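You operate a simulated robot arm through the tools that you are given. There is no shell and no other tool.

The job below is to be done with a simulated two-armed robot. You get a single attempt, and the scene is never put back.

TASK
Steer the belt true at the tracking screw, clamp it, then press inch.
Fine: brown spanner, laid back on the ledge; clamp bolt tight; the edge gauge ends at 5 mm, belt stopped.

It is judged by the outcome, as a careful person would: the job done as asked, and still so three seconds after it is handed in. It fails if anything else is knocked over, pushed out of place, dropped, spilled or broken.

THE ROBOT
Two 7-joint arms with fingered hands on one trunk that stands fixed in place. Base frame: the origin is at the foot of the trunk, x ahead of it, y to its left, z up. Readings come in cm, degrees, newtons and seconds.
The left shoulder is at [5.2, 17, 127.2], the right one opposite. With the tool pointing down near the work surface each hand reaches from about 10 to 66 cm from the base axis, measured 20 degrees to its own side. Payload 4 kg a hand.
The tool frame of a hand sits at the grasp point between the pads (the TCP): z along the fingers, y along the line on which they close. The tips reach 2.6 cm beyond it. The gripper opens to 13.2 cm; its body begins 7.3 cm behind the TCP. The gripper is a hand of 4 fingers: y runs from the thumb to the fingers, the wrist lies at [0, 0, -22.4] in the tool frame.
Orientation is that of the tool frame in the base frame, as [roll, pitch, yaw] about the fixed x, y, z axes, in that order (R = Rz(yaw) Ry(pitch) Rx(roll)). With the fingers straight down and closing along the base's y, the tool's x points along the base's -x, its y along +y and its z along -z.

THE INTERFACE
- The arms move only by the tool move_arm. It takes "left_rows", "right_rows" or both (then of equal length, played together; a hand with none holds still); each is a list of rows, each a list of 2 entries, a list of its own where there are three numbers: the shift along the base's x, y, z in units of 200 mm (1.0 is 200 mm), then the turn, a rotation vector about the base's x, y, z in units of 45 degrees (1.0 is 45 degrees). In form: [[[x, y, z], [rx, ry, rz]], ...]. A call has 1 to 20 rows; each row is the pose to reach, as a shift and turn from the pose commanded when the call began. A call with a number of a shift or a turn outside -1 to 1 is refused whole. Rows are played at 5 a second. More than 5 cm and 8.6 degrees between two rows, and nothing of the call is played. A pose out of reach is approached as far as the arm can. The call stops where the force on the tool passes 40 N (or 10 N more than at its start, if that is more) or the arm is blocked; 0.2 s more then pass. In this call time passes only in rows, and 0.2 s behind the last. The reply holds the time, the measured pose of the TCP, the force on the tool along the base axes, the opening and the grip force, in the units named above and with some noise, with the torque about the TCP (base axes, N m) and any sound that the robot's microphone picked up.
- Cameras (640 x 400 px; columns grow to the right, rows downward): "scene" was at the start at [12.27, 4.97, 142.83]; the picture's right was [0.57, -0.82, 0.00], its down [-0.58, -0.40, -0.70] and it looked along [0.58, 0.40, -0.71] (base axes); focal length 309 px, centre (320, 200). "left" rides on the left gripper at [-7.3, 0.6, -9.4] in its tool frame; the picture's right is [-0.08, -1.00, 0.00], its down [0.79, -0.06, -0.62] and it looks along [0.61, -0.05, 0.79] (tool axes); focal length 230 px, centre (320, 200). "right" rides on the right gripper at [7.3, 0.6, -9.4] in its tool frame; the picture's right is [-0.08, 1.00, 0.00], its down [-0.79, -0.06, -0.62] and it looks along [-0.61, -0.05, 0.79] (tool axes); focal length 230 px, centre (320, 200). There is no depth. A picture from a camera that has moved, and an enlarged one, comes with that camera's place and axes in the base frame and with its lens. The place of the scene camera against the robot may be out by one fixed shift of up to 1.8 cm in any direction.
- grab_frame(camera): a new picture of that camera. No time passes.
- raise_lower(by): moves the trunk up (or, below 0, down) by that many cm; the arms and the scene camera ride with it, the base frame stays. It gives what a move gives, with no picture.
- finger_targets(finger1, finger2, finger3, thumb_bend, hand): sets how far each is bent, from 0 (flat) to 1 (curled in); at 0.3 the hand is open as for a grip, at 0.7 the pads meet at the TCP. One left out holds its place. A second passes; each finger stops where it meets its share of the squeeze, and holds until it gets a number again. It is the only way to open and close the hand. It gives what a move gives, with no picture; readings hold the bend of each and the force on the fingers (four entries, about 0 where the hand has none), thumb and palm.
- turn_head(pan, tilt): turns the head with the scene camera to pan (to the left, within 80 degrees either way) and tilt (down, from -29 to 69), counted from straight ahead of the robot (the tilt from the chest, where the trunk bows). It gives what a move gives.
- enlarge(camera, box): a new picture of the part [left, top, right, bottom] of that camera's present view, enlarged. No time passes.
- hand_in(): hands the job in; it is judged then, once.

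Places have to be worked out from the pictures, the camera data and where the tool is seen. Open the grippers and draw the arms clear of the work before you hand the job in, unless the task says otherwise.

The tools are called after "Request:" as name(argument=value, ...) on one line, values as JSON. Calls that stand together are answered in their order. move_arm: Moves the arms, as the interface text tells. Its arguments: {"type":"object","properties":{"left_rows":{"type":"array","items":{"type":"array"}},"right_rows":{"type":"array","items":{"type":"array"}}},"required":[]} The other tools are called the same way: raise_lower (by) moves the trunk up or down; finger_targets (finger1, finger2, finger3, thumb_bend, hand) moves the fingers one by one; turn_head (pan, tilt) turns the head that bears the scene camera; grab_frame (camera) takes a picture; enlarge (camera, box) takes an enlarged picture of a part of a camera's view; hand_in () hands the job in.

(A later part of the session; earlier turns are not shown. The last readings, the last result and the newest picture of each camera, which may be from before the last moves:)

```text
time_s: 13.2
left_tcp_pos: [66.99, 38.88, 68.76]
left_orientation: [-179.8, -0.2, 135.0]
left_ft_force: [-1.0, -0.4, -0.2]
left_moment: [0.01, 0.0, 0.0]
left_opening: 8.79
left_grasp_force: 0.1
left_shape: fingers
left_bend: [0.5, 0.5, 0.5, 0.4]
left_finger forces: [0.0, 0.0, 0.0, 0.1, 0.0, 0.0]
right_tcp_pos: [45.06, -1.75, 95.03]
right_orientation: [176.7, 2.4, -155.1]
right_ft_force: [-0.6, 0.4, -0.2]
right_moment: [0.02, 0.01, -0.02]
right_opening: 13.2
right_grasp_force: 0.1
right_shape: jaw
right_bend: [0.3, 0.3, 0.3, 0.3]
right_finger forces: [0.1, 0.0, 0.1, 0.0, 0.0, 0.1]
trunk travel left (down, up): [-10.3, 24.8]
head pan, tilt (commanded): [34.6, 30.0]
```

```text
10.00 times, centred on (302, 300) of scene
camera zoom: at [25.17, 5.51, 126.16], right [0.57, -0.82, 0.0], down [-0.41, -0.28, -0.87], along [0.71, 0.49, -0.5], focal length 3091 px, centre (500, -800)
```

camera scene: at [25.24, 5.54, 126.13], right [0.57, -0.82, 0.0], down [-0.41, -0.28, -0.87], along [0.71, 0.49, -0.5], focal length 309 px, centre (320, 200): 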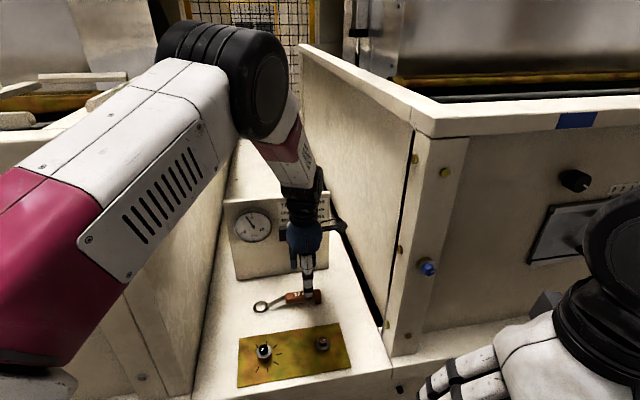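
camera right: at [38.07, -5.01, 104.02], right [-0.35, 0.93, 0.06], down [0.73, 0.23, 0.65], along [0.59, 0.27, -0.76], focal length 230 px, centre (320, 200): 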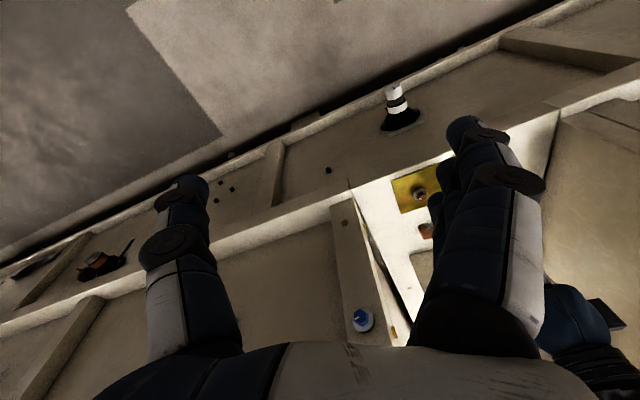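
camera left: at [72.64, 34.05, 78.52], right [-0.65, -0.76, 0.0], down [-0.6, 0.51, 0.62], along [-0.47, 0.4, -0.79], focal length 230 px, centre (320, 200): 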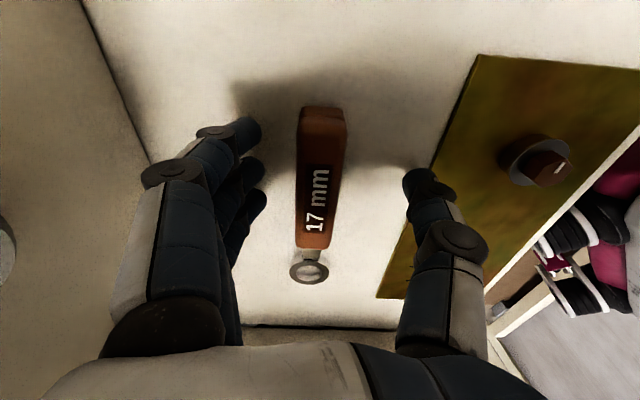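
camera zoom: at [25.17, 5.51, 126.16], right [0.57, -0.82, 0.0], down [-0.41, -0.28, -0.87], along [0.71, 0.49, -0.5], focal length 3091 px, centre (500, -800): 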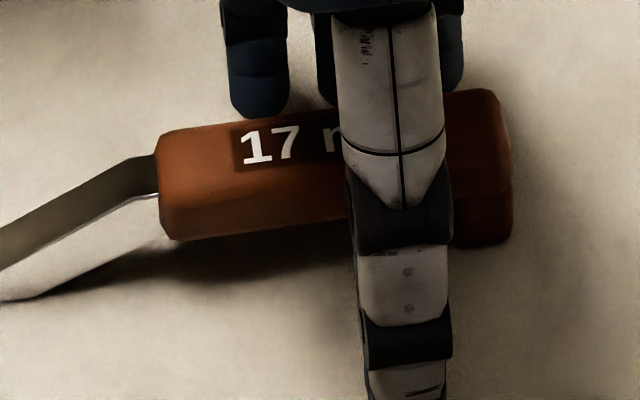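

The hand is at z 68.8, straddling the handle. I close both sides evenly to near contact first.

Request:
finger_targets(hand="left", finger1=0.59, finger2=0.59, finger3=0.59, thumb_bend=0.59)

Request:
grab_frame(camera="left")

Request:
enlarge(camera="scene", box=[240, 270, 360, 345])

```text
time_s: 14.2
left_tcp_pos: [66.98, 38.81, 68.83]
left_orientation: [-180.0, -0.1, 134.9]
left_ft_force: [0.4, 0.3, 0.3]
left_moment: [-0.01, 0.03, 0.04]
left_opening: 4.27
left_grasp_force: 0.2
left_shape: fingers
left_bend: [0.59, 0.59, 0.59, 0.59]
left_finger forces: [0.0, 0.0, 0.1, 0.0, 0.0, 0.1]
right_tcp_pos: [45.09, -1.82, 95.03]
right_orientation: [176.6, 2.5, -155.1]
right_ft_force: [-0.8, -0.1, -0.6]
right_moment: [0.0, 0.01, 0.0]
right_opening: 13.22
right_grasp_force: 0.1
right_shape: jaw
right_bend: [0.3, 0.3, 0.3, 0.3]
right_finger forces: [0.0, 0.1, 0.1, 0.0, 0.0, 0.0]
trunk travel left (down, up): [-10.3, 24.8]
head pan, tilt (commanded): [34.6, 30.0]
```

```text
taken
camera left: at [72.62, 34.05, 78.04], right [-0.65, -0.76, 0.0], down [-0.6, 0.51, 0.62], along [-0.47, 0.4, -0.79], focal length 230 px, centre (320, 200)
```

left: 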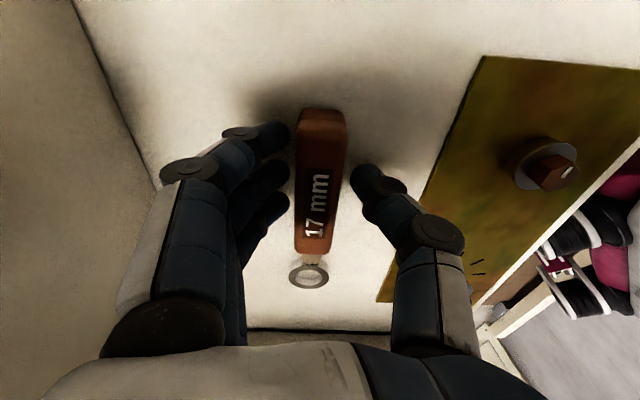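

```text
5.33 times, centred on (300, 308) of scene
camera zoom: at [25.15, 5.5, 126.17], right [0.57, -0.82, 0.0], down [-0.41, -0.28, -0.87], along [0.71, 0.49, -0.5], focal length 1648 px, centre (427, -373)
```

zoom: 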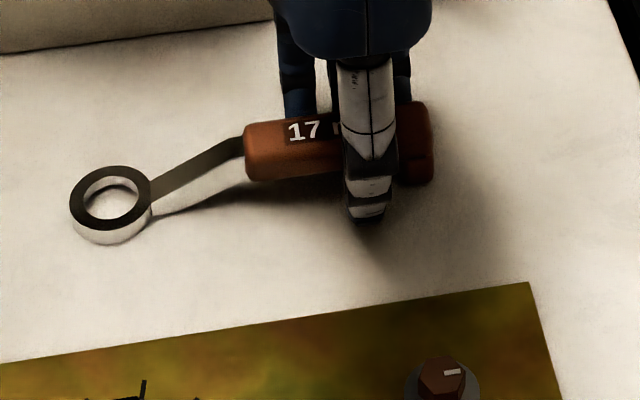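

Thumb and fingers sit evenly on either side of the handle. I close to grip.

Request:
finger_targets(hand="left", finger1=0.8, finger2=0.8, finger3=0.8, thumb_bend=0.8)

Request:
grab_frame(camera="left")

Request:
enlarge(camera="scene", box=[240, 270, 360, 345])

```text
time_s: 15.2
left_tcp_pos: [67.0, 38.89, 68.74]
left_orientation: [-179.9, -0.2, 135.0]
left_ft_force: [-0.3, 0.3, 0.7]
left_moment: [0.01, 0.01, 0.01]
left_opening: 2.83
left_grasp_force: 23.3
left_shape: fingers
left_bend: [0.69, 0.69, 0.69, 0.66]
left_finger forces: [8.6, 7.6, 7.8, 0.0, 23.9, 0.0]
right_tcp_pos: [45.06, -1.83, 94.95]
right_orientation: [176.7, 2.4, -155.1]
right_ft_force: [-0.8, 0.7, -0.9]
right_moment: [0.01, 0.02, 0.01]
right_opening: 13.15
right_grasp_force: 0.0
right_shape: jaw
right_bend: [0.3, 0.3, 0.3, 0.3]
right_finger forces: [0.0, 0.0, 0.0, 0.1, 0.1, 0.1]
trunk travel left (down, up): [-10.3, 24.8]
head pan, tilt (commanded): [34.6, 30.0]
```

```text
taken
camera left: at [72.62, 34.05, 78.03], right [-0.65, -0.76, 0.0], down [-0.6, 0.51, 0.62], along [-0.47, 0.4, -0.79], focal length 230 px, centre (320, 200)
```

left: 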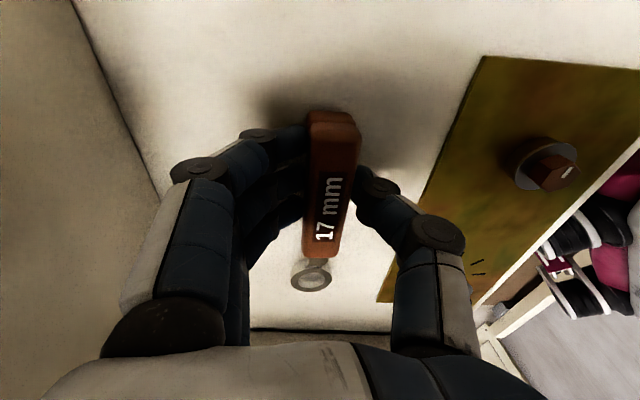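

```text
5.33 times, centred on (300, 308) of scene
camera zoom: at [25.16, 5.51, 126.17], right [0.57, -0.82, 0.0], down [-0.41, -0.28, -0.87], along [0.71, 0.49, -0.5], focal length 1648 px, centre (427, -373)
```

zoom: 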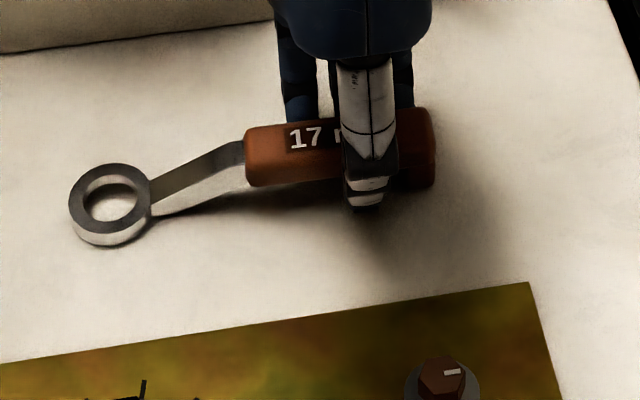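

The grip holds at 23 N with all fingers sharing it. I lift 3 cm straight up and check that the spanner comes up level.

Request:
move_arm(left_rows=[[[0, 0, 0.04], [0, 0, 0]], [[0, 0, 0.1], [0, 0, 0]], [[0, 0, 0.16], [0, 0, 0]], [[0, 0, 0.2], [0, 0, 0]]])

Request:
grab_frame(camera="left")

Request:
enlarge(camera="scene", box=[230, 250, 358, 330])

```text
time_s: 16.2
left_tcp_pos: [66.98, 38.87, 72.76]
left_orientation: [-179.9, -0.2, 135.0]
left_ft_force: [-0.8, -0.7, -1.2]
left_moment: [0.0, -0.04, 0.01]
left_opening: 2.82
left_grasp_force: 23.8
left_shape: fingers
left_bend: [0.69, 0.69, 0.69, 0.66]
left_finger forces: [8.4, 7.5, 7.6, 0.0, 23.8, 0.0]
right_tcp_pos: [45.21, -1.75, 94.92]
right_orientation: [176.8, 2.5, -155.2]
right_ft_force: [-0.8, -0.8, 0.3]
right_moment: [-0.02, 0.0, 0.04]
right_opening: 13.18
right_grasp_force: 0.1
right_shape: jaw
right_bend: [0.3, 0.3, 0.3, 0.3]
right_finger forces: [0.0, 0.0, 0.0, 0.1, 0.1, 0.0]
trunk travel left (down, up): [-10.3, 24.8]
head pan, tilt (commanded): [34.6, 30.0]
```

```text
taken
camera left: at [72.62, 34.05, 82.05], right [-0.65, -0.76, 0.0], down [-0.6, 0.51, 0.62], along [-0.47, 0.4, -0.79], focal length 230 px, centre (320, 200)
```

left: 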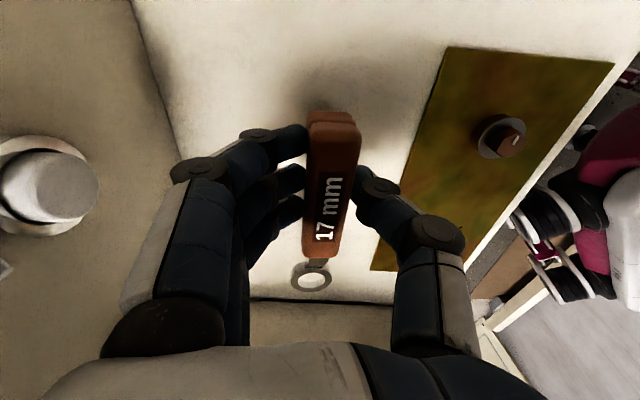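

```text
5.00 times, centred on (294, 290) of scene
camera zoom: at [25.15, 5.5, 126.17], right [0.57, -0.82, 0.0], down [-0.41, -0.28, -0.87], along [0.71, 0.49, -0.5], focal length 1546 px, centre (450, -250)
```

zoom: 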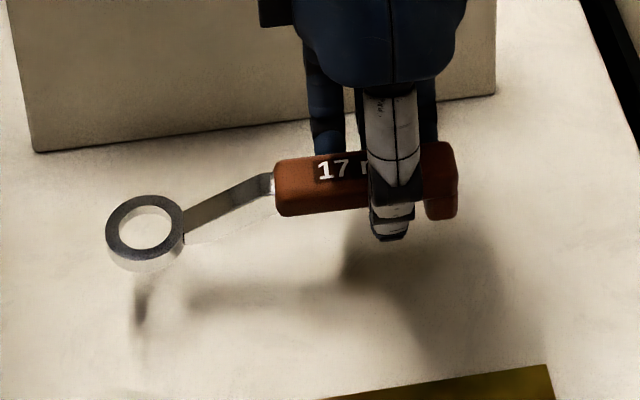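

The spanner came up firmly held. I enlarge both views to measure the ring centre in the hand and any tilt.

Request:
enlarge(camera="left", box=[264, 240, 360, 300])

Request:
enlarge(camera="scene", box=[245, 275, 293, 305])

Request:
enlarge(camera="scene", box=[280, 270, 328, 300])

Request:
enlarge(camera="left", box=[264, 90, 400, 175])

```text
6.67 times, centred on (312, 270) of left
camera zoom: at [72.62, 34.05, 82.05], right [-0.65, -0.76, 0.0], down [-0.6, 0.51, 0.62], along [-0.47, 0.4, -0.79], focal length 1534 px, centre (373, -267)
```

zoom: 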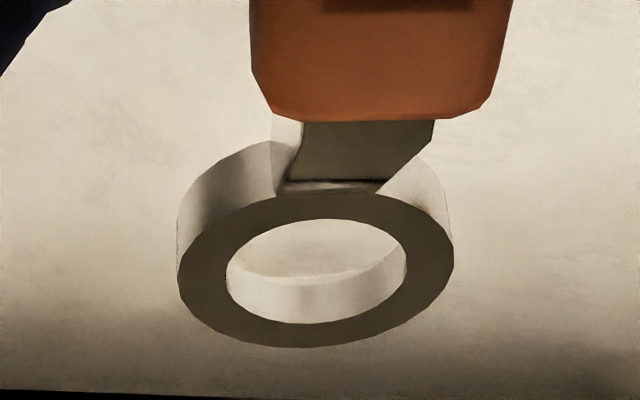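

```text
13.33 times, centred on (269, 290) of scene
camera zoom: at [25.15, 5.5, 126.17], right [0.57, -0.82, 0.0], down [-0.41, -0.28, -0.87], along [0.71, 0.49, -0.5], focal length 4121 px, centre (1000, -1000)
```

zoom: 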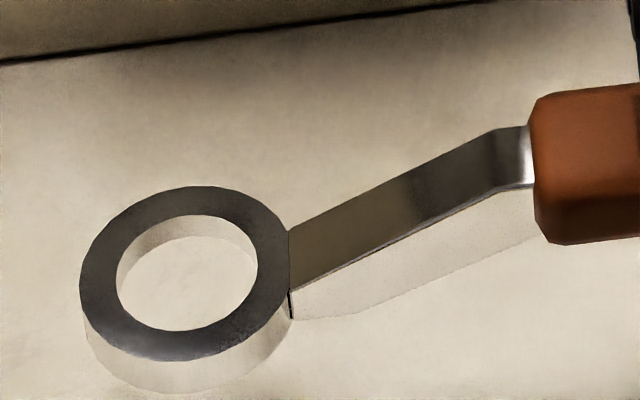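

```text
13.33 times, centred on (304, 285) of scene
camera zoom: at [25.15, 5.5, 126.17], right [0.57, -0.82, 0.0], down [-0.41, -0.28, -0.87], along [0.71, 0.49, -0.5], focal length 4121 px, centre (533, -933)
```

zoom: 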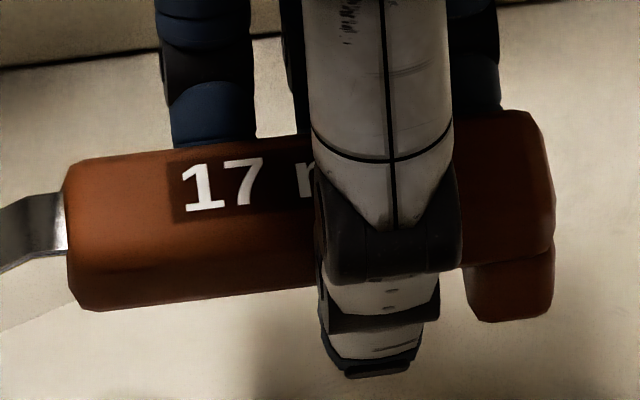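

```text
4.71 times, centred on (332, 132) of left
camera zoom: at [72.62, 34.05, 82.05], right [-0.65, -0.76, 0.0], down [-0.6, 0.51, 0.62], along [-0.47, 0.4, -0.79], focal length 1083 px, centre (264, 518)
```

zoom: 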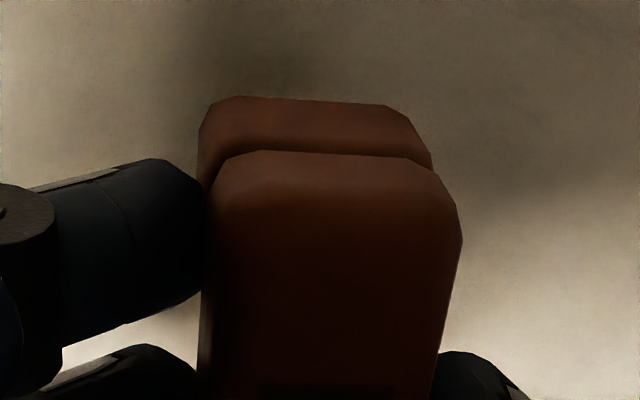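

The ring sits about 10.9 cm from the grip point, with a roll of roughly 5–6° towards the thumb side that I will correct later. I raise the spanner and swing it counter-clockwise towards the screw, with the handle pointing away from the near wall.

Request:
move_arm(left_rows=[[[-0.02, -0.02, 0.1], [0, 0, 0]], [[-0.06, -0.04, 0.2], [0, 0, 0.1]], [[-0.1, -0.04, 0.26], [0, 0, 0.26]], [[-0.14, -0.04, 0.28], [0, 0, 0.43]], [[-0.18, -0.02, 0.28], [0, 0, 0.6]], [[-0.22, 0.0, 0.28], [0, 0, 0.76]]])

Request:
grab_frame(camera="left")

Request:
grab_frame(camera="scene")

```text
time_s: 17.6
left_tcp_pos: [62.55, 38.79, 78.21]
left_orientation: [-179.8, 0.0, 169.4]
left_ft_force: [0.0, -0.4, -1.0]
left_moment: [0.02, -0.01, 0.01]
left_opening: 2.83
left_grasp_force: 23.6
left_shape: fingers
left_bend: [0.69, 0.69, 0.69, 0.66]
left_finger forces: [8.5, 7.5, 7.7, 0.0, 24.0, 0.1]
right_tcp_pos: [45.11, -1.69, 94.93]
right_orientation: [176.7, 2.5, -155.0]
right_ft_force: [1.0, -0.1, -0.1]
right_moment: [0.02, 0.03, -0.01]
right_opening: 13.2
right_grasp_force: 0.1
right_shape: jaw
right_bend: [0.3, 0.3, 0.3, 0.3]
right_finger forces: [0.0, 0.0, 0.0, 0.1, 0.1, 0.0]
trunk travel left (down, up): [-10.3, 24.8]
head pan, tilt (commanded): [34.6, 30.0]
```

```text
taken
camera left: at [69.96, 38.07, 87.64], right [-0.11, -0.99, 0.0], down [-0.78, 0.09, 0.62], along [-0.62, 0.07, -0.79], focal length 230 px, centre (320, 200)
```

left: 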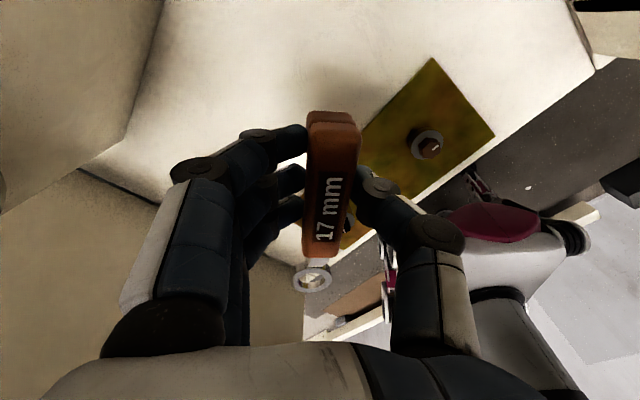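

```text
taken
camera scene: at [25.15, 5.5, 126.17], right [0.57, -0.82, 0.0], down [-0.41, -0.28, -0.87], along [0.71, 0.49, -0.5], focal length 309 px, centre (320, 200)
```

scene: 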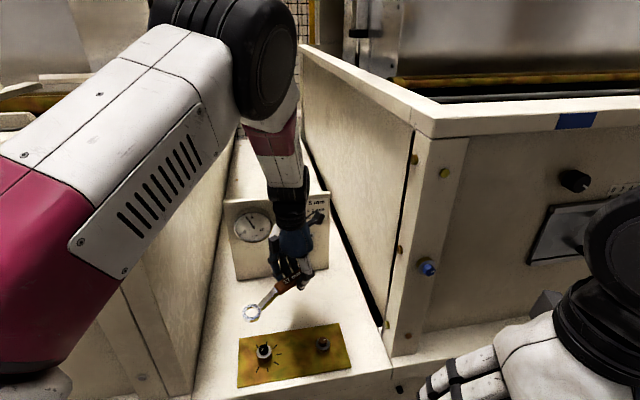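

The turn works freely and the scene camera now sees ring and screw clearly. I finish the turn to yaw 195 and bring the ring roughly over the screw.

Request:
move_arm(left_rows=[[[-0.02, 0.01, 0], [0, 0, 0.14]], [[-0.04, 0.03, 0], [0, 0, 0.28]], [[-0.055, 0.045, 0], [0, 0, 0.43]], [[-0.07, 0.055, 0], [0, 0, 0.57]]])

Request:
grab_frame(camera="left")

Request:
enlarge(camera="scene", box=[215, 290, 375, 390])

```text
time_s: 18.6
left_tcp_pos: [61.31, 40.11, 78.12]
left_orientation: [-179.8, -0.1, -165.0]
left_ft_force: [0.0, 0.2, -1.3]
left_moment: [0.02, -0.02, -0.02]
left_opening: 2.8
left_grasp_force: 23.6
left_shape: fingers
left_bend: [0.69, 0.69, 0.69, 0.66]
left_finger forces: [8.5, 7.6, 7.7, 0.0, 23.9, 0.0]
right_tcp_pos: [45.18, -1.75, 95.04]
right_orientation: [176.7, 2.6, -155.1]
right_ft_force: [-0.2, 0.9, -0.7]
right_moment: [0.0, -0.01, 0.02]
right_opening: 13.17
right_grasp_force: 0.1
right_shape: jaw
right_bend: [0.3, 0.3, 0.3, 0.3]
right_finger forces: [0.0, 0.0, 0.0, 0.0, 0.0, 0.0]
trunk travel left (down, up): [-10.3, 24.8]
head pan, tilt (commanded): [34.6, 30.0]
```

```text
taken
camera left: at [68.2, 42.4, 87.6], right [0.33, -0.94, 0.0], down [-0.74, -0.26, 0.62], along [-0.58, -0.21, -0.79], focal length 230 px, centre (320, 200)
```

left: 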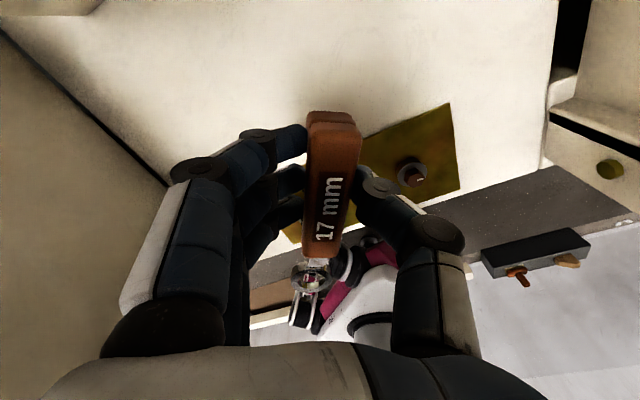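

```text
4.00 times, centred on (295, 340) of scene
camera zoom: at [25.16, 5.51, 126.17], right [0.57, -0.82, 0.0], down [-0.41, -0.28, -0.87], along [0.71, 0.49, -0.5], focal length 1236 px, centre (420, -360)
```

zoom: 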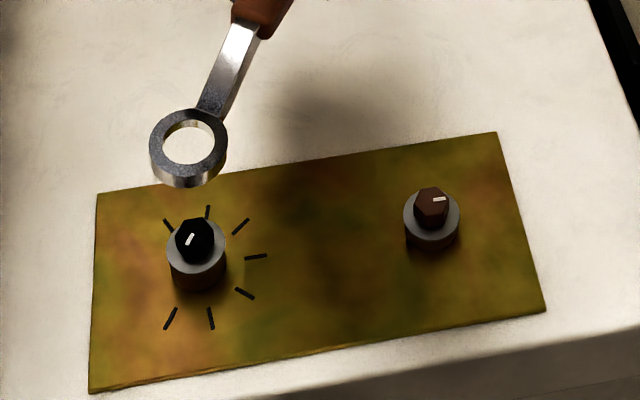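

From the tick triangle I place the screw axis at [50.5, 37.1], plate at z 65.5 and hex top near 67.8; the ring is about 0.4 cm right of it in the scene view. I level the spanner by 5.5° about the handle, correct the offset and lower 5 cm.

Request:
move_arm(left_rows=[[[-0.004, 0.016, -0.08], [-0.06, -0.016, 0]], [[-0.008, 0.0325, -0.16], [-0.118, -0.0316, 0]], [[-0.008, 0.0325, -0.25], [-0.118, -0.0316, 0]]])

Request:
enlarge(camera="scene", box=[215, 305, 311, 365])

Request:
enlarge(camera="left", box=[260, 180, 404, 300])

```text
time_s: 19.4
left_tcp_pos: [61.15, 40.74, 73.34]
left_orientation: [-174.4, -0.2, -165.1]
left_ft_force: [0.2, -0.2, -0.9]
left_moment: [0.0, -0.04, -0.02]
left_opening: 2.83
left_grasp_force: 23.7
left_shape: fingers
left_bend: [0.69, 0.69, 0.69, 0.66]
left_finger forces: [8.6, 7.7, 7.9, 0.1, 23.9, 0.0]
right_tcp_pos: [45.15, -1.82, 94.83]
right_orientation: [176.8, 2.4, -155.0]
right_ft_force: [0.4, -0.3, -0.4]
right_moment: [-0.05, 0.01, 0.0]
right_opening: 13.19
right_grasp_force: 0.0
right_shape: jaw
right_bend: [0.3, 0.3, 0.3, 0.3]
right_finger forces: [0.0, 0.0, 0.0, 0.0, 0.0, 0.0]
trunk travel left (down, up): [-10.3, 24.8]
head pan, tilt (commanded): [34.6, 30.0]
```

```text
6.67 times, centred on (263, 335) of scene
camera zoom: at [25.21, 5.52, 126.15], right [0.57, -0.82, 0.0], down [-0.41, -0.28, -0.87], along [0.71, 0.49, -0.5], focal length 2061 px, centre (700, -700)
```

zoom: 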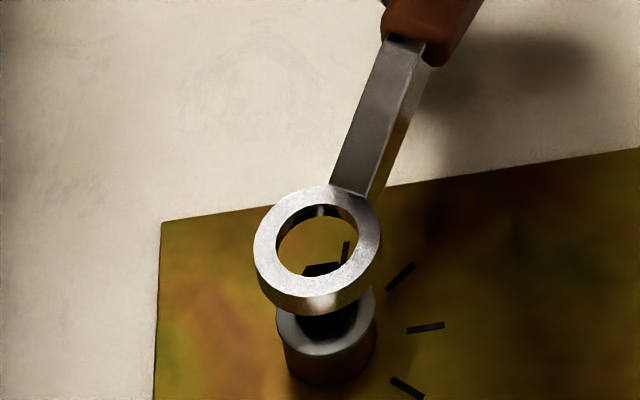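

```text
3.33 times, centred on (332, 240) of left
camera zoom: at [67.86, 43.9, 82.48], right [0.33, -0.94, 0.1], down [-0.76, -0.2, 0.62], along [-0.56, -0.28, -0.78], focal length 767 px, centre (280, 67)
```

zoom: 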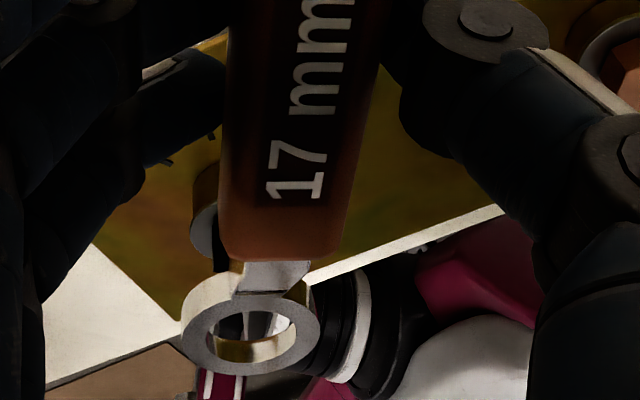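

The ring looks level and within about 2 mm of the screw axis. I nudge it 0.13 cm left and lower to just above the hex.

Request:
move_arm(left_rows=[[[-0.003, 0.006, -0.04], [0, 0, 0]], [[-0.003, 0.006, -0.08], [0, 0, 0]]])

Request:
enlarge(camera="scene", box=[231, 320, 295, 360])

Request:
enlarge(camera="left", box=[270, 220, 366, 300])

```text
time_s: 20.0
left_tcp_pos: [61.05, 40.8, 71.69]
left_orientation: [-174.4, -0.2, -165.1]
left_ft_force: [0.2, 0.4, -0.7]
left_moment: [0.0, -0.05, 0.02]
left_opening: 2.83
left_grasp_force: 23.6
left_shape: fingers
left_bend: [0.69, 0.69, 0.69, 0.66]
left_finger forces: [8.5, 7.8, 7.7, 0.0, 23.9, 0.0]
right_tcp_pos: [45.07, -1.77, 94.9]
right_orientation: [176.7, 2.5, -155.0]
right_ft_force: [-1.2, 0.6, 0.2]
right_moment: [0.03, 0.02, -0.04]
right_opening: 13.21
right_grasp_force: 0.1
right_shape: jaw
right_bend: [0.3, 0.3, 0.3, 0.3]
right_finger forces: [0.0, 0.1, 0.1, 0.1, 0.1, 0.0]
trunk travel left (down, up): [-10.3, 24.8]
head pan, tilt (commanded): [34.6, 30.0]
```

```text
10.00 times, centred on (263, 340) of scene
camera zoom: at [25.16, 5.51, 126.17], right [0.57, -0.82, 0.0], down [-0.41, -0.28, -0.87], along [0.71, 0.49, -0.5], focal length 3091 px, centre (890, -1200)
```

zoom: 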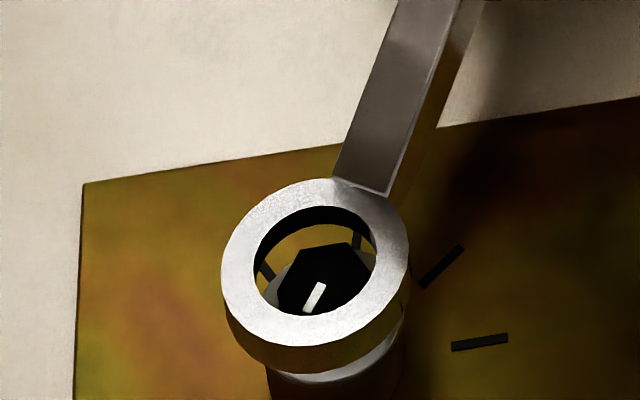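

```text
5.00 times, centred on (318, 260) of left
camera zoom: at [67.74, 44.03, 80.89], right [0.33, -0.94, 0.1], down [-0.76, -0.2, 0.62], along [-0.56, -0.28, -0.78], focal length 1150 px, centre (330, -100)
```

zoom: 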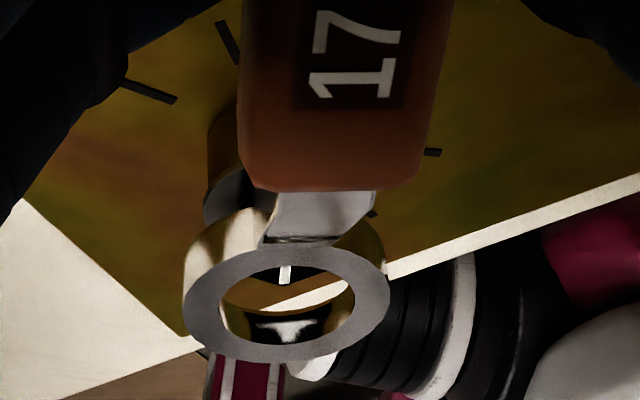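

Scene and left views agree the ring is within 1–2 mm of the axis, with its lower edge about at the hex top. I lower it in small steps, watching the force.

Request:
move_arm(left_rows=[[[0, 0, -0.015], [0, 0, 0]], [[0, 0, -0.03], [0, 0, 0]]])

Request:
enlarge(camera="scene", box=[231, 320, 295, 360])

```text
time_s: 20.6
left_tcp_pos: [60.99, 40.69, 71.07]
left_orientation: [-174.4, -0.1, -165.2]
left_ft_force: [-0.3, 0.1, -0.8]
left_moment: [0.02, 0.04, -0.03]
left_opening: 2.82
left_grasp_force: 24.1
left_shape: fingers
left_bend: [0.69, 0.69, 0.69, 0.66]
left_finger forces: [8.5, 7.7, 7.6, 0.1, 23.9, 0.0]
right_tcp_pos: [45.04, -1.85, 94.96]
right_orientation: [176.6, 2.6, -155.1]
right_ft_force: [-0.3, 0.2, 0.9]
right_moment: [-0.02, 0.0, -0.01]
right_opening: 13.19
right_grasp_force: 0.0
right_shape: jaw
right_bend: [0.3, 0.3, 0.3, 0.3]
right_finger forces: [0.1, 0.1, 0.0, 0.0, 0.0, 0.1]
trunk travel left (down, up): [-10.3, 24.8]
head pan, tilt (commanded): [34.6, 30.0]
```

```text
10.00 times, centred on (263, 340) of scene
camera zoom: at [25.15, 5.5, 126.17], right [0.57, -0.82, 0.0], down [-0.41, -0.28, -0.87], along [0.71, 0.49, -0.5], focal length 3091 px, centre (890, -1200)
```

zoom: 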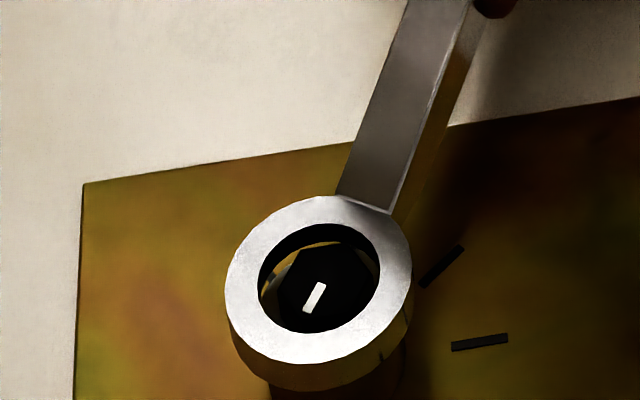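

No contact yet; the hex shows inside the ring hole, slightly right of and beyond its centre. I nudge the ring about 0.18 cm in +x and lower another 0.4 cm.

Request:
move_arm(left_rows=[[[0.009, 0.0, 0], [0, 0, 0]], [[0.009, 0.0, -0.02], [0, 0, 0]]])

Request:
enlarge(camera="scene", box=[231, 320, 295, 360])

Request:
enlarge(camera="left", box=[270, 220, 366, 300])

```text
time_s: 21.2
left_tcp_pos: [61.08, 40.64, 70.93]
left_orientation: [-174.4, 0.0, -165.2]
left_ft_force: [-10.8, -0.5, 13.4]
left_moment: [-0.05, 0.15, -0.03]
left_opening: 2.83
left_grasp_force: 25.2
left_shape: fingers
left_bend: [0.7, 0.7, 0.7, 0.66]
left_finger forces: [10.4, 7.5, 7.3, 0.0, 25.8, 0.1]
right_tcp_pos: [44.89, -1.72, 95.06]
right_orientation: [176.7, 2.7, -155.0]
right_ft_force: [0.0, -0.1, -0.2]
right_moment: [-0.03, -0.03, 0.0]
right_opening: 13.17
right_grasp_force: 0.1
right_shape: jaw
right_bend: [0.3, 0.3, 0.3, 0.3]
right_finger forces: [0.0, 0.0, 0.0, 0.1, 0.1, 0.0]
trunk travel left (down, up): [-10.3, 24.8]
head pan, tilt (commanded): [34.6, 30.0]
```

```text
10.00 times, centred on (263, 340) of scene
camera zoom: at [24.91, 5.43, 126.26], right [0.57, -0.82, 0.0], down [-0.41, -0.28, -0.87], along [0.71, 0.49, -0.5], focal length 3091 px, centre (890, -1200)
```

zoom: 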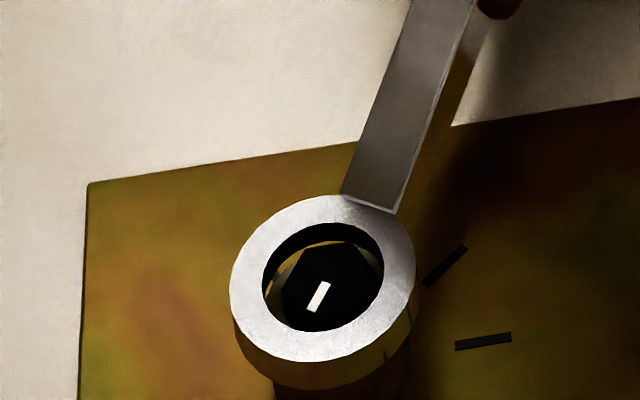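

```text
5.00 times, centred on (318, 260) of left
camera zoom: at [67.77, 43.97, 80.18], right [0.33, -0.94, 0.1], down [-0.76, -0.2, 0.62], along [-0.56, -0.28, -0.78], focal length 1150 px, centre (330, -100)
```

zoom: 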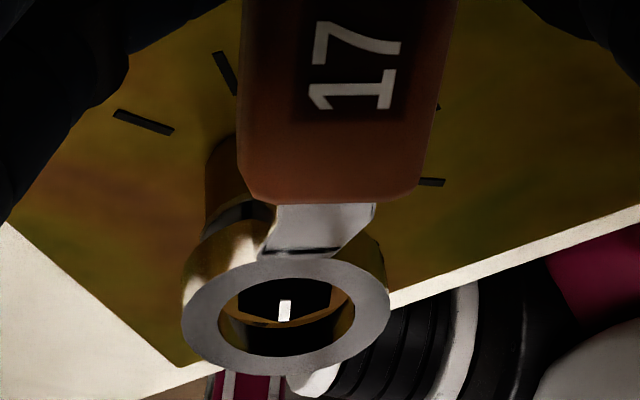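

There is now contact: about 11 N pushing back in −x and 13 N up. I ease back 0.15 cm in −x at the same height to see which way the ring wants to sit.

Request:
move_arm(left_rows=[[[-0.0075, 0.0, 0], [0, 0, 0]]])

Request:
enlarge(camera="scene", box=[231, 320, 295, 360])

Request:
enlarge(camera="left", box=[280, 230, 344, 290])

```text
time_s: 21.6
left_tcp_pos: [61.05, 40.8, 70.97]
left_orientation: [-174.4, 0.0, -165.1]
left_ft_force: [-5.7, -0.5, 14.3]
left_moment: [-0.1, 0.06, -0.02]
left_opening: 2.8
left_grasp_force: 25.2
left_shape: fingers
left_bend: [0.7, 0.7, 0.7, 0.67]
left_finger forces: [10.5, 7.4, 6.7, 0.0, 26.1, 0.0]
right_tcp_pos: [44.88, -1.8, 95.06]
right_orientation: [176.8, 2.6, -155.1]
right_ft_force: [0.7, 0.0, -0.1]
right_moment: [-0.02, -0.03, -0.03]
right_opening: 13.2
right_grasp_force: 0.1
right_shape: jaw
right_bend: [0.3, 0.3, 0.3, 0.3]
right_finger forces: [0.0, 0.0, 0.1, 0.0, 0.0, 0.0]
trunk travel left (down, up): [-10.3, 24.8]
head pan, tilt (commanded): [34.6, 30.0]
```

```text
10.00 times, centred on (263, 340) of scene
camera zoom: at [24.96, 5.42, 126.23], right [0.57, -0.82, 0.0], down [-0.41, -0.28, -0.87], along [0.71, 0.49, -0.5], focal length 3091 px, centre (890, -1200)
```

zoom: 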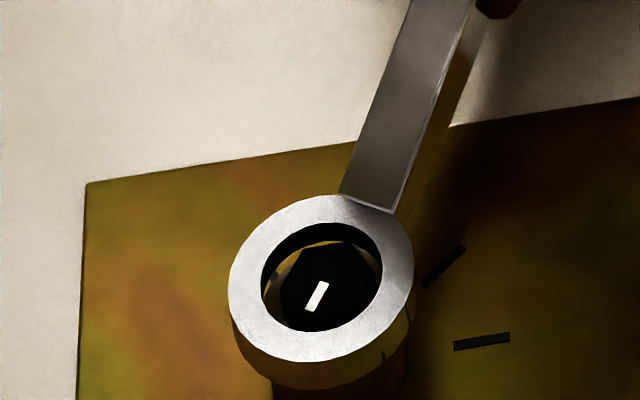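

```text
6.67 times, centred on (312, 260) of left
camera zoom: at [67.73, 43.96, 80.17], right [0.33, -0.94, 0.1], down [-0.76, -0.2, 0.62], along [-0.56, -0.28, -0.78], focal length 1534 px, centre (373, -200)
```

zoom: 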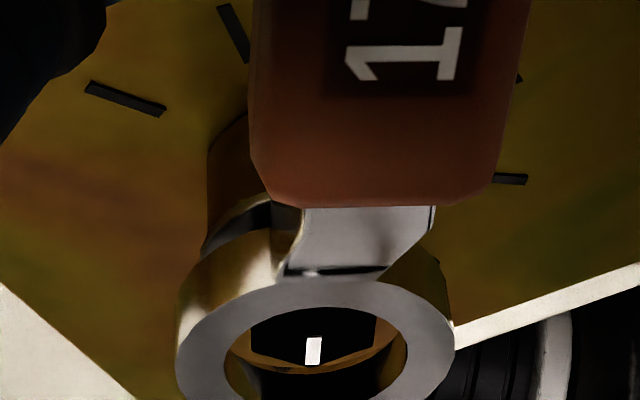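

The push-up force remains at 14 N with some sideways load. I lift 0.2 cm to relieve it and read the forces again.

Request:
move_arm(left_rows=[[[0, 0, 0.012], [0, 0, 0]]])

Request:
enlarge(camera="left", box=[280, 240, 344, 300])

Request:
enlarge(camera="scene", box=[247, 335, 279, 355])

```text
time_s: 22.0
left_tcp_pos: [61.09, 40.67, 71.04]
left_orientation: [-174.4, -0.1, -165.1]
left_ft_force: [-1.9, -0.7, 7.9]
left_moment: [-0.03, -0.06, 0.02]
left_opening: 2.8
left_grasp_force: 25.4
left_shape: fingers
left_bend: [0.7, 0.7, 0.7, 0.67]
left_finger forces: [9.6, 7.9, 7.6, 0.0, 26.1, 0.0]
right_tcp_pos: [45.07, -1.76, 95.01]
right_orientation: [176.7, 2.6, -155.0]
right_ft_force: [0.3, 1.2, 0.6]
right_moment: [0.01, 0.0, 0.02]
right_opening: 13.17
right_grasp_force: 0.0
right_shape: jaw
right_bend: [0.3, 0.3, 0.3, 0.3]
right_finger forces: [0.0, 0.1, 0.1, 0.0, 0.0, 0.0]
trunk travel left (down, up): [-10.3, 24.8]
head pan, tilt (commanded): [34.6, 30.0]
```

```text
6.67 times, centred on (312, 270) of left
camera zoom: at [67.74, 43.98, 80.21], right [0.33, -0.94, 0.1], down [-0.76, -0.2, 0.62], along [-0.56, -0.28, -0.78], focal length 1534 px, centre (373, -267)
```

zoom: 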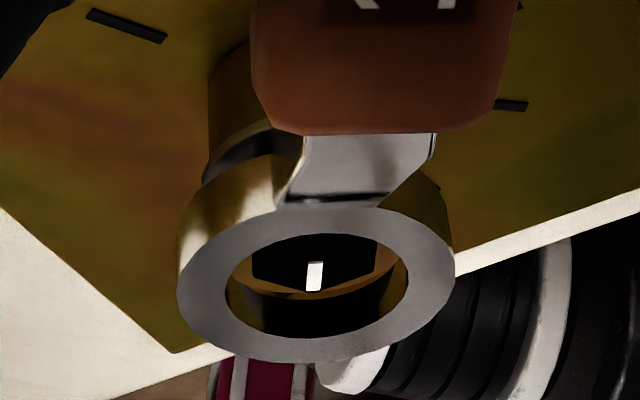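

```text
16.00 times, centred on (263, 345) of scene
camera zoom: at [25.08, 5.45, 126.18], right [0.57, -0.82, 0.0], down [-0.41, -0.28, -0.87], along [0.71, 0.49, -0.5], focal length 4946 px, centre (1232, -2120)
```

zoom: 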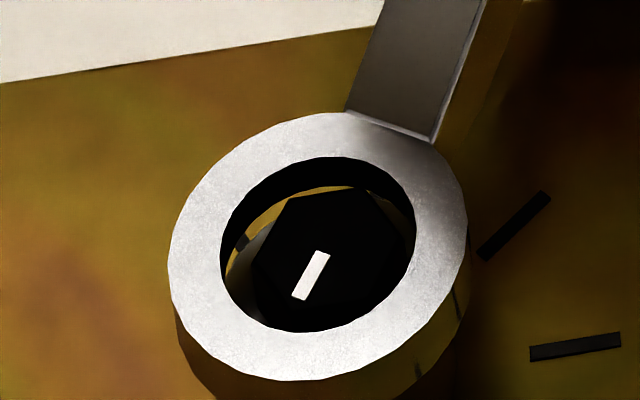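

The ring seems captured on the hex, level within a degree, with the side force nearly gone. I try a small 4° clockwise turn about the screw axis to see whether it engages.

Request:
move_arm(left_rows=[[[0.0043, -0.0185, 0], [0, 0, -0.0444]], [[0.0087, -0.037, 0], [0, 0, -0.0889]]])

Request:
enlarge(camera="scene", box=[247, 335, 279, 355])

Request:
enlarge(camera="left", box=[280, 240, 344, 300])

Request:
enlarge(camera="scene", box=[220, 190, 300, 240])

```text
time_s: 22.6
left_tcp_pos: [61.28, 39.88, 71.0]
left_orientation: [-174.3, -0.1, -169.1]
left_ft_force: [-0.9, 2.3, 6.3]
left_moment: [-0.02, -0.12, 0.09]
left_opening: 2.81
left_grasp_force: 25.1
left_shape: fingers
left_bend: [0.7, 0.7, 0.7, 0.67]
left_finger forces: [10.3, 8.2, 7.6, 0.1, 24.7, 0.0]
right_tcp_pos: [44.96, -1.78, 94.98]
right_orientation: [176.8, 2.5, -155.1]
right_ft_force: [0.8, 0.7, -0.1]
right_moment: [0.0, 0.0, -0.01]
right_opening: 13.17
right_grasp_force: 0.1
right_shape: jaw
right_bend: [0.3, 0.3, 0.3, 0.3]
right_finger forces: [0.0, 0.1, 0.0, 0.1, 0.0, 0.0]
trunk travel left (down, up): [-10.3, 24.8]
head pan, tilt (commanded): [34.6, 30.0]
```

```text
16.00 times, centred on (263, 345) of scene
camera zoom: at [25.09, 5.49, 126.18], right [0.57, -0.82, 0.0], down [-0.41, -0.28, -0.87], along [0.71, 0.49, -0.5], focal length 4946 px, centre (1232, -2120)
```

zoom: 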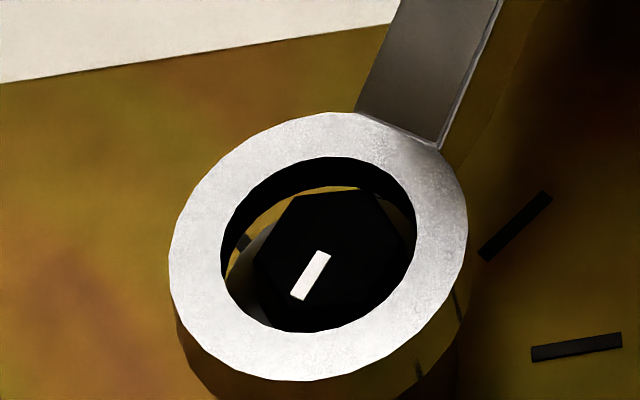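

```text
6.67 times, centred on (312, 270) of left
camera zoom: at [68.13, 42.81, 80.22], right [0.26, -0.96, 0.1], down [-0.77, -0.15, 0.62], along [-0.58, -0.24, -0.78], focal length 1534 px, centre (373, -267)
```

zoom: 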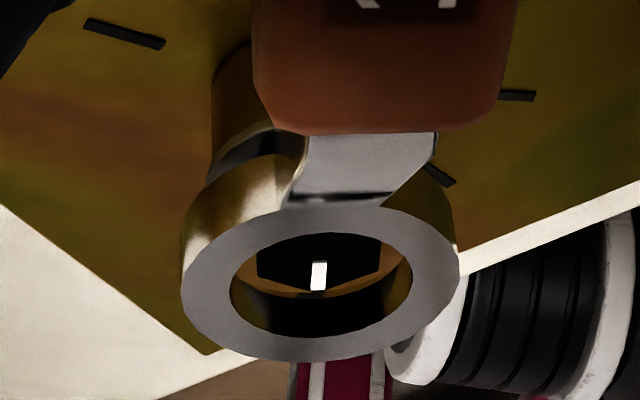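

```text
8.00 times, centred on (260, 215) of scene
camera zoom: at [25.09, 5.49, 126.18], right [0.57, -0.82, 0.0], down [-0.41, -0.28, -0.87], along [0.71, 0.49, -0.5], focal length 2473 px, centre (800, 80)
```

zoom: 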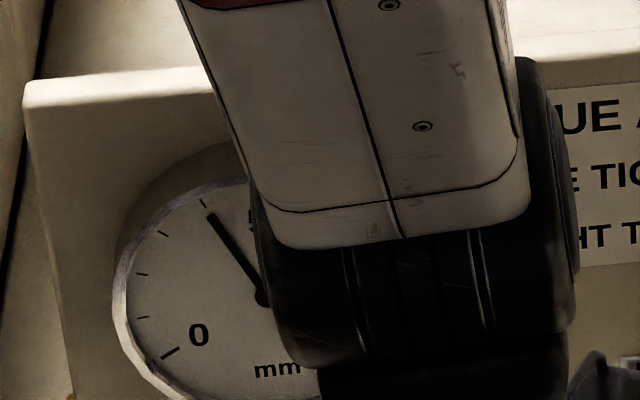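

The hex did not move in that 4°, so there's still angular play. I turn 8° further clockwise and watch the mark, height and force.

Request:
move_arm(left_rows=[[[0.0062, -0.0375, 0], [0, 0, -0.0889]], [[0.0097, -0.0754, 0], [0, 0, -0.1778]]])

Request:
enlarge(camera="scene", box=[247, 335, 279, 355])

Request:
enlarge(camera="left", box=[280, 240, 344, 300])

```text
time_s: 23.2
left_tcp_pos: [61.52, 38.54, 70.93]
left_orientation: [-174.4, -0.1, -177.3]
left_ft_force: [4.4, 2.7, 7.6]
left_moment: [0.01, -0.17, 0.08]
left_opening: 2.81
left_grasp_force: 25.6
left_shape: fingers
left_bend: [0.7, 0.7, 0.7, 0.67]
left_finger forces: [10.4, 8.2, 7.3, 0.1, 24.7, 0.0]
right_tcp_pos: [45.16, -1.89, 95.04]
right_orientation: [176.6, 2.5, -155.1]
right_ft_force: [-0.6, 1.0, 0.3]
right_moment: [-0.01, 0.0, -0.01]
right_opening: 13.17
right_grasp_force: 0.0
right_shape: jaw
right_bend: [0.3, 0.3, 0.3, 0.3]
right_finger forces: [0.0, 0.1, 0.1, 0.0, 0.0, 0.0]
trunk travel left (down, up): [-10.3, 24.8]
head pan, tilt (commanded): [34.6, 30.0]
```

```text
16.00 times, centred on (263, 345) of scene
camera zoom: at [25.13, 5.48, 126.18], right [0.57, -0.82, 0.0], down [-0.41, -0.28, -0.87], along [0.71, 0.49, -0.5], focal length 4946 px, centre (1232, -2120)
```

zoom: 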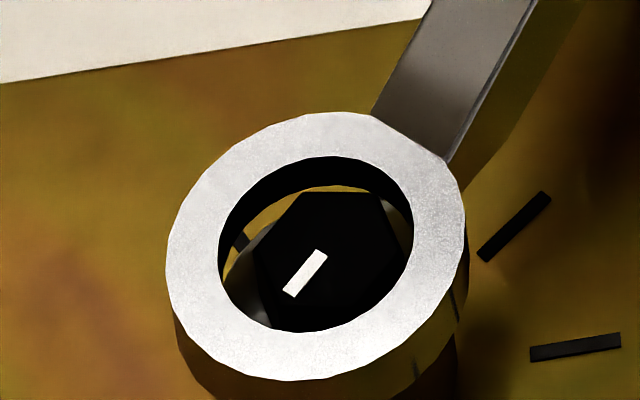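

```text
6.67 times, centred on (312, 270) of left
camera zoom: at [68.68, 40.26, 80.22], right [0.13, -0.99, 0.1], down [-0.78, -0.04, 0.62], along [-0.61, -0.15, -0.78], focal length 1534 px, centre (373, -267)
```

zoom: 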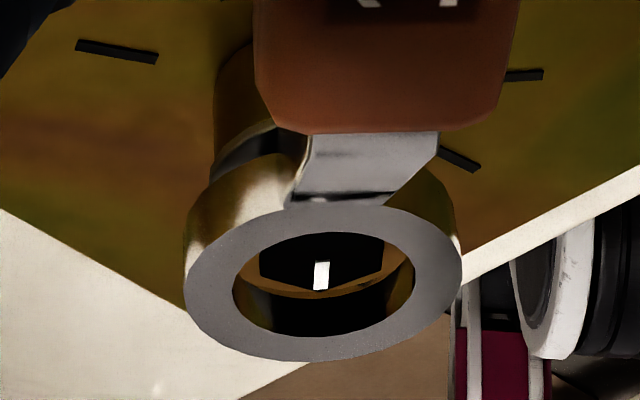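

The white mark has turned with the ring, so the spanner is engaged. I look at the gauge.

Request:
enlarge(camera="scene", box=[225, 195, 289, 235])

Request:
grab_frame(camera="scene")

```text
10.00 times, centred on (257, 215) of scene
camera zoom: at [25.13, 5.48, 126.18], right [0.57, -0.82, 0.0], down [-0.41, -0.28, -0.87], along [0.71, 0.49, -0.5], focal length 3091 px, centre (950, 50)
```

zoom: 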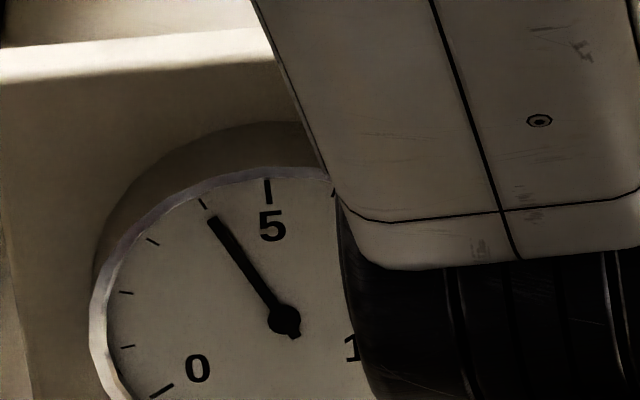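

```text
taken
camera scene: at [25.13, 5.48, 126.18], right [0.57, -0.82, 0.0], down [-0.41, -0.28, -0.87], along [0.71, 0.49, -0.5], focal length 309 px, centre (320, 200)
```

scene: 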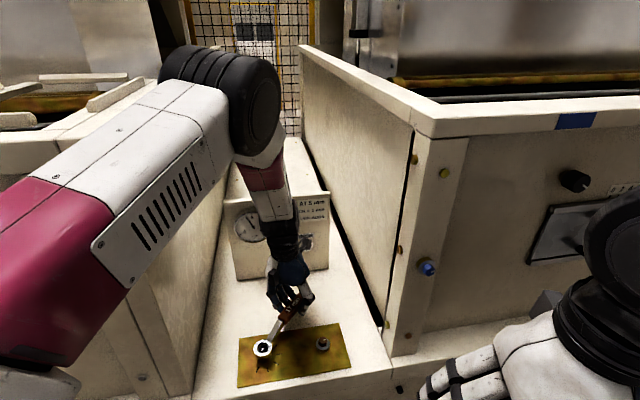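

The mark has turned from 195° to about 187° while the gauge still shows 4, so the gauge likely only follows once the belt is inched; one tick is 40°, so the mark should end near 155°. I continue clockwise another 20° around the axis.

Request:
move_arm(left_rows=[[[0.0035, -0.0382, 0], [0, 0, -0.0889]], [[0.003, -0.0762, 0], [0, 0, -0.1778]], [[-0.001, -0.1142, 0], [0, 0, -0.2667]], [[-0.0075, -0.1517, 0], [0, 0, -0.3556]], [[-0.0165, -0.1887, 0], [0, 0, -0.4444]]])

Request:
enlarge(camera="scene", box=[247, 335, 279, 355])

Request:
enlarge(camera="scene", box=[225, 195, 289, 235])

Request:
enlarge(camera="left", box=[280, 240, 344, 300])

```text
time_s: 24.4
left_tcp_pos: [61.09, 34.57, 70.95]
left_orientation: [-174.5, -0.1, 162.8]
left_ft_force: [6.8, -1.1, 10.0]
left_moment: [-0.1, -0.2, 0.16]
left_opening: 2.82
left_grasp_force: 25.2
left_shape: fingers
left_bend: [0.7, 0.7, 0.7, 0.67]
left_finger forces: [10.8, 7.9, 6.7, 0.0, 24.9, 0.0]
right_tcp_pos: [45.03, -1.75, 95.03]
right_orientation: [176.7, 2.5, -155.1]
right_ft_force: [0.3, 0.6, 0.0]
right_moment: [0.02, 0.01, 0.03]
right_opening: 13.22
right_grasp_force: 0.1
right_shape: jaw
right_bend: [0.3, 0.3, 0.3, 0.3]
right_finger forces: [0.0, 0.1, 0.1, 0.0, 0.0, 0.1]
trunk travel left (down, up): [-10.3, 24.8]
head pan, tilt (commanded): [34.6, 30.0]
```

```text
16.00 times, centred on (263, 345) of scene
camera zoom: at [25.12, 5.46, 126.19], right [0.57, -0.82, 0.0], down [-0.41, -0.28, -0.87], along [0.71, 0.49, -0.5], focal length 4946 px, centre (1232, -2120)
```

zoom: 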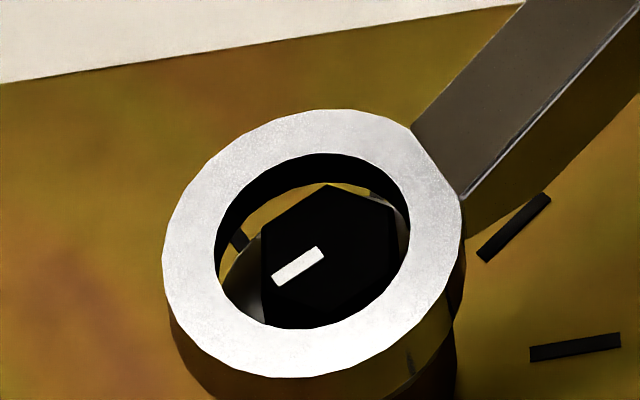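

```text
10.00 times, centred on (257, 215) of scene
camera zoom: at [25.12, 5.46, 126.19], right [0.57, -0.82, 0.0], down [-0.41, -0.28, -0.87], along [0.71, 0.49, -0.5], focal length 3091 px, centre (950, 50)
```

zoom: 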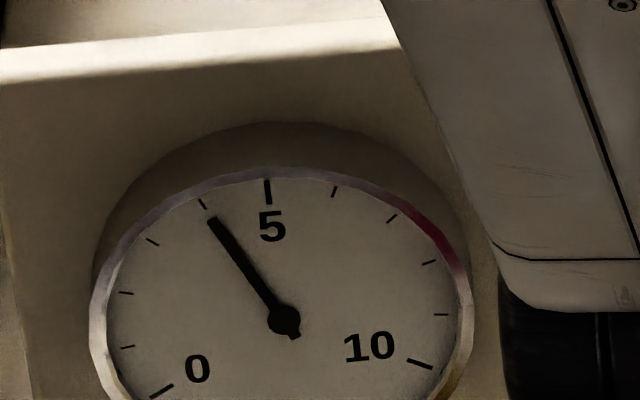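

```text
6.67 times, centred on (312, 270) of left
camera zoom: at [68.56, 33.86, 80.19], right [-0.22, -0.97, 0.1], down [-0.75, 0.23, 0.62], along [-0.62, 0.06, -0.78], focal length 1534 px, centre (373, -267)
```

zoom: 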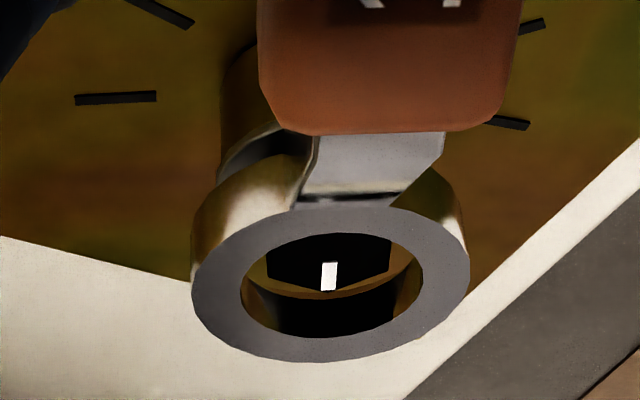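

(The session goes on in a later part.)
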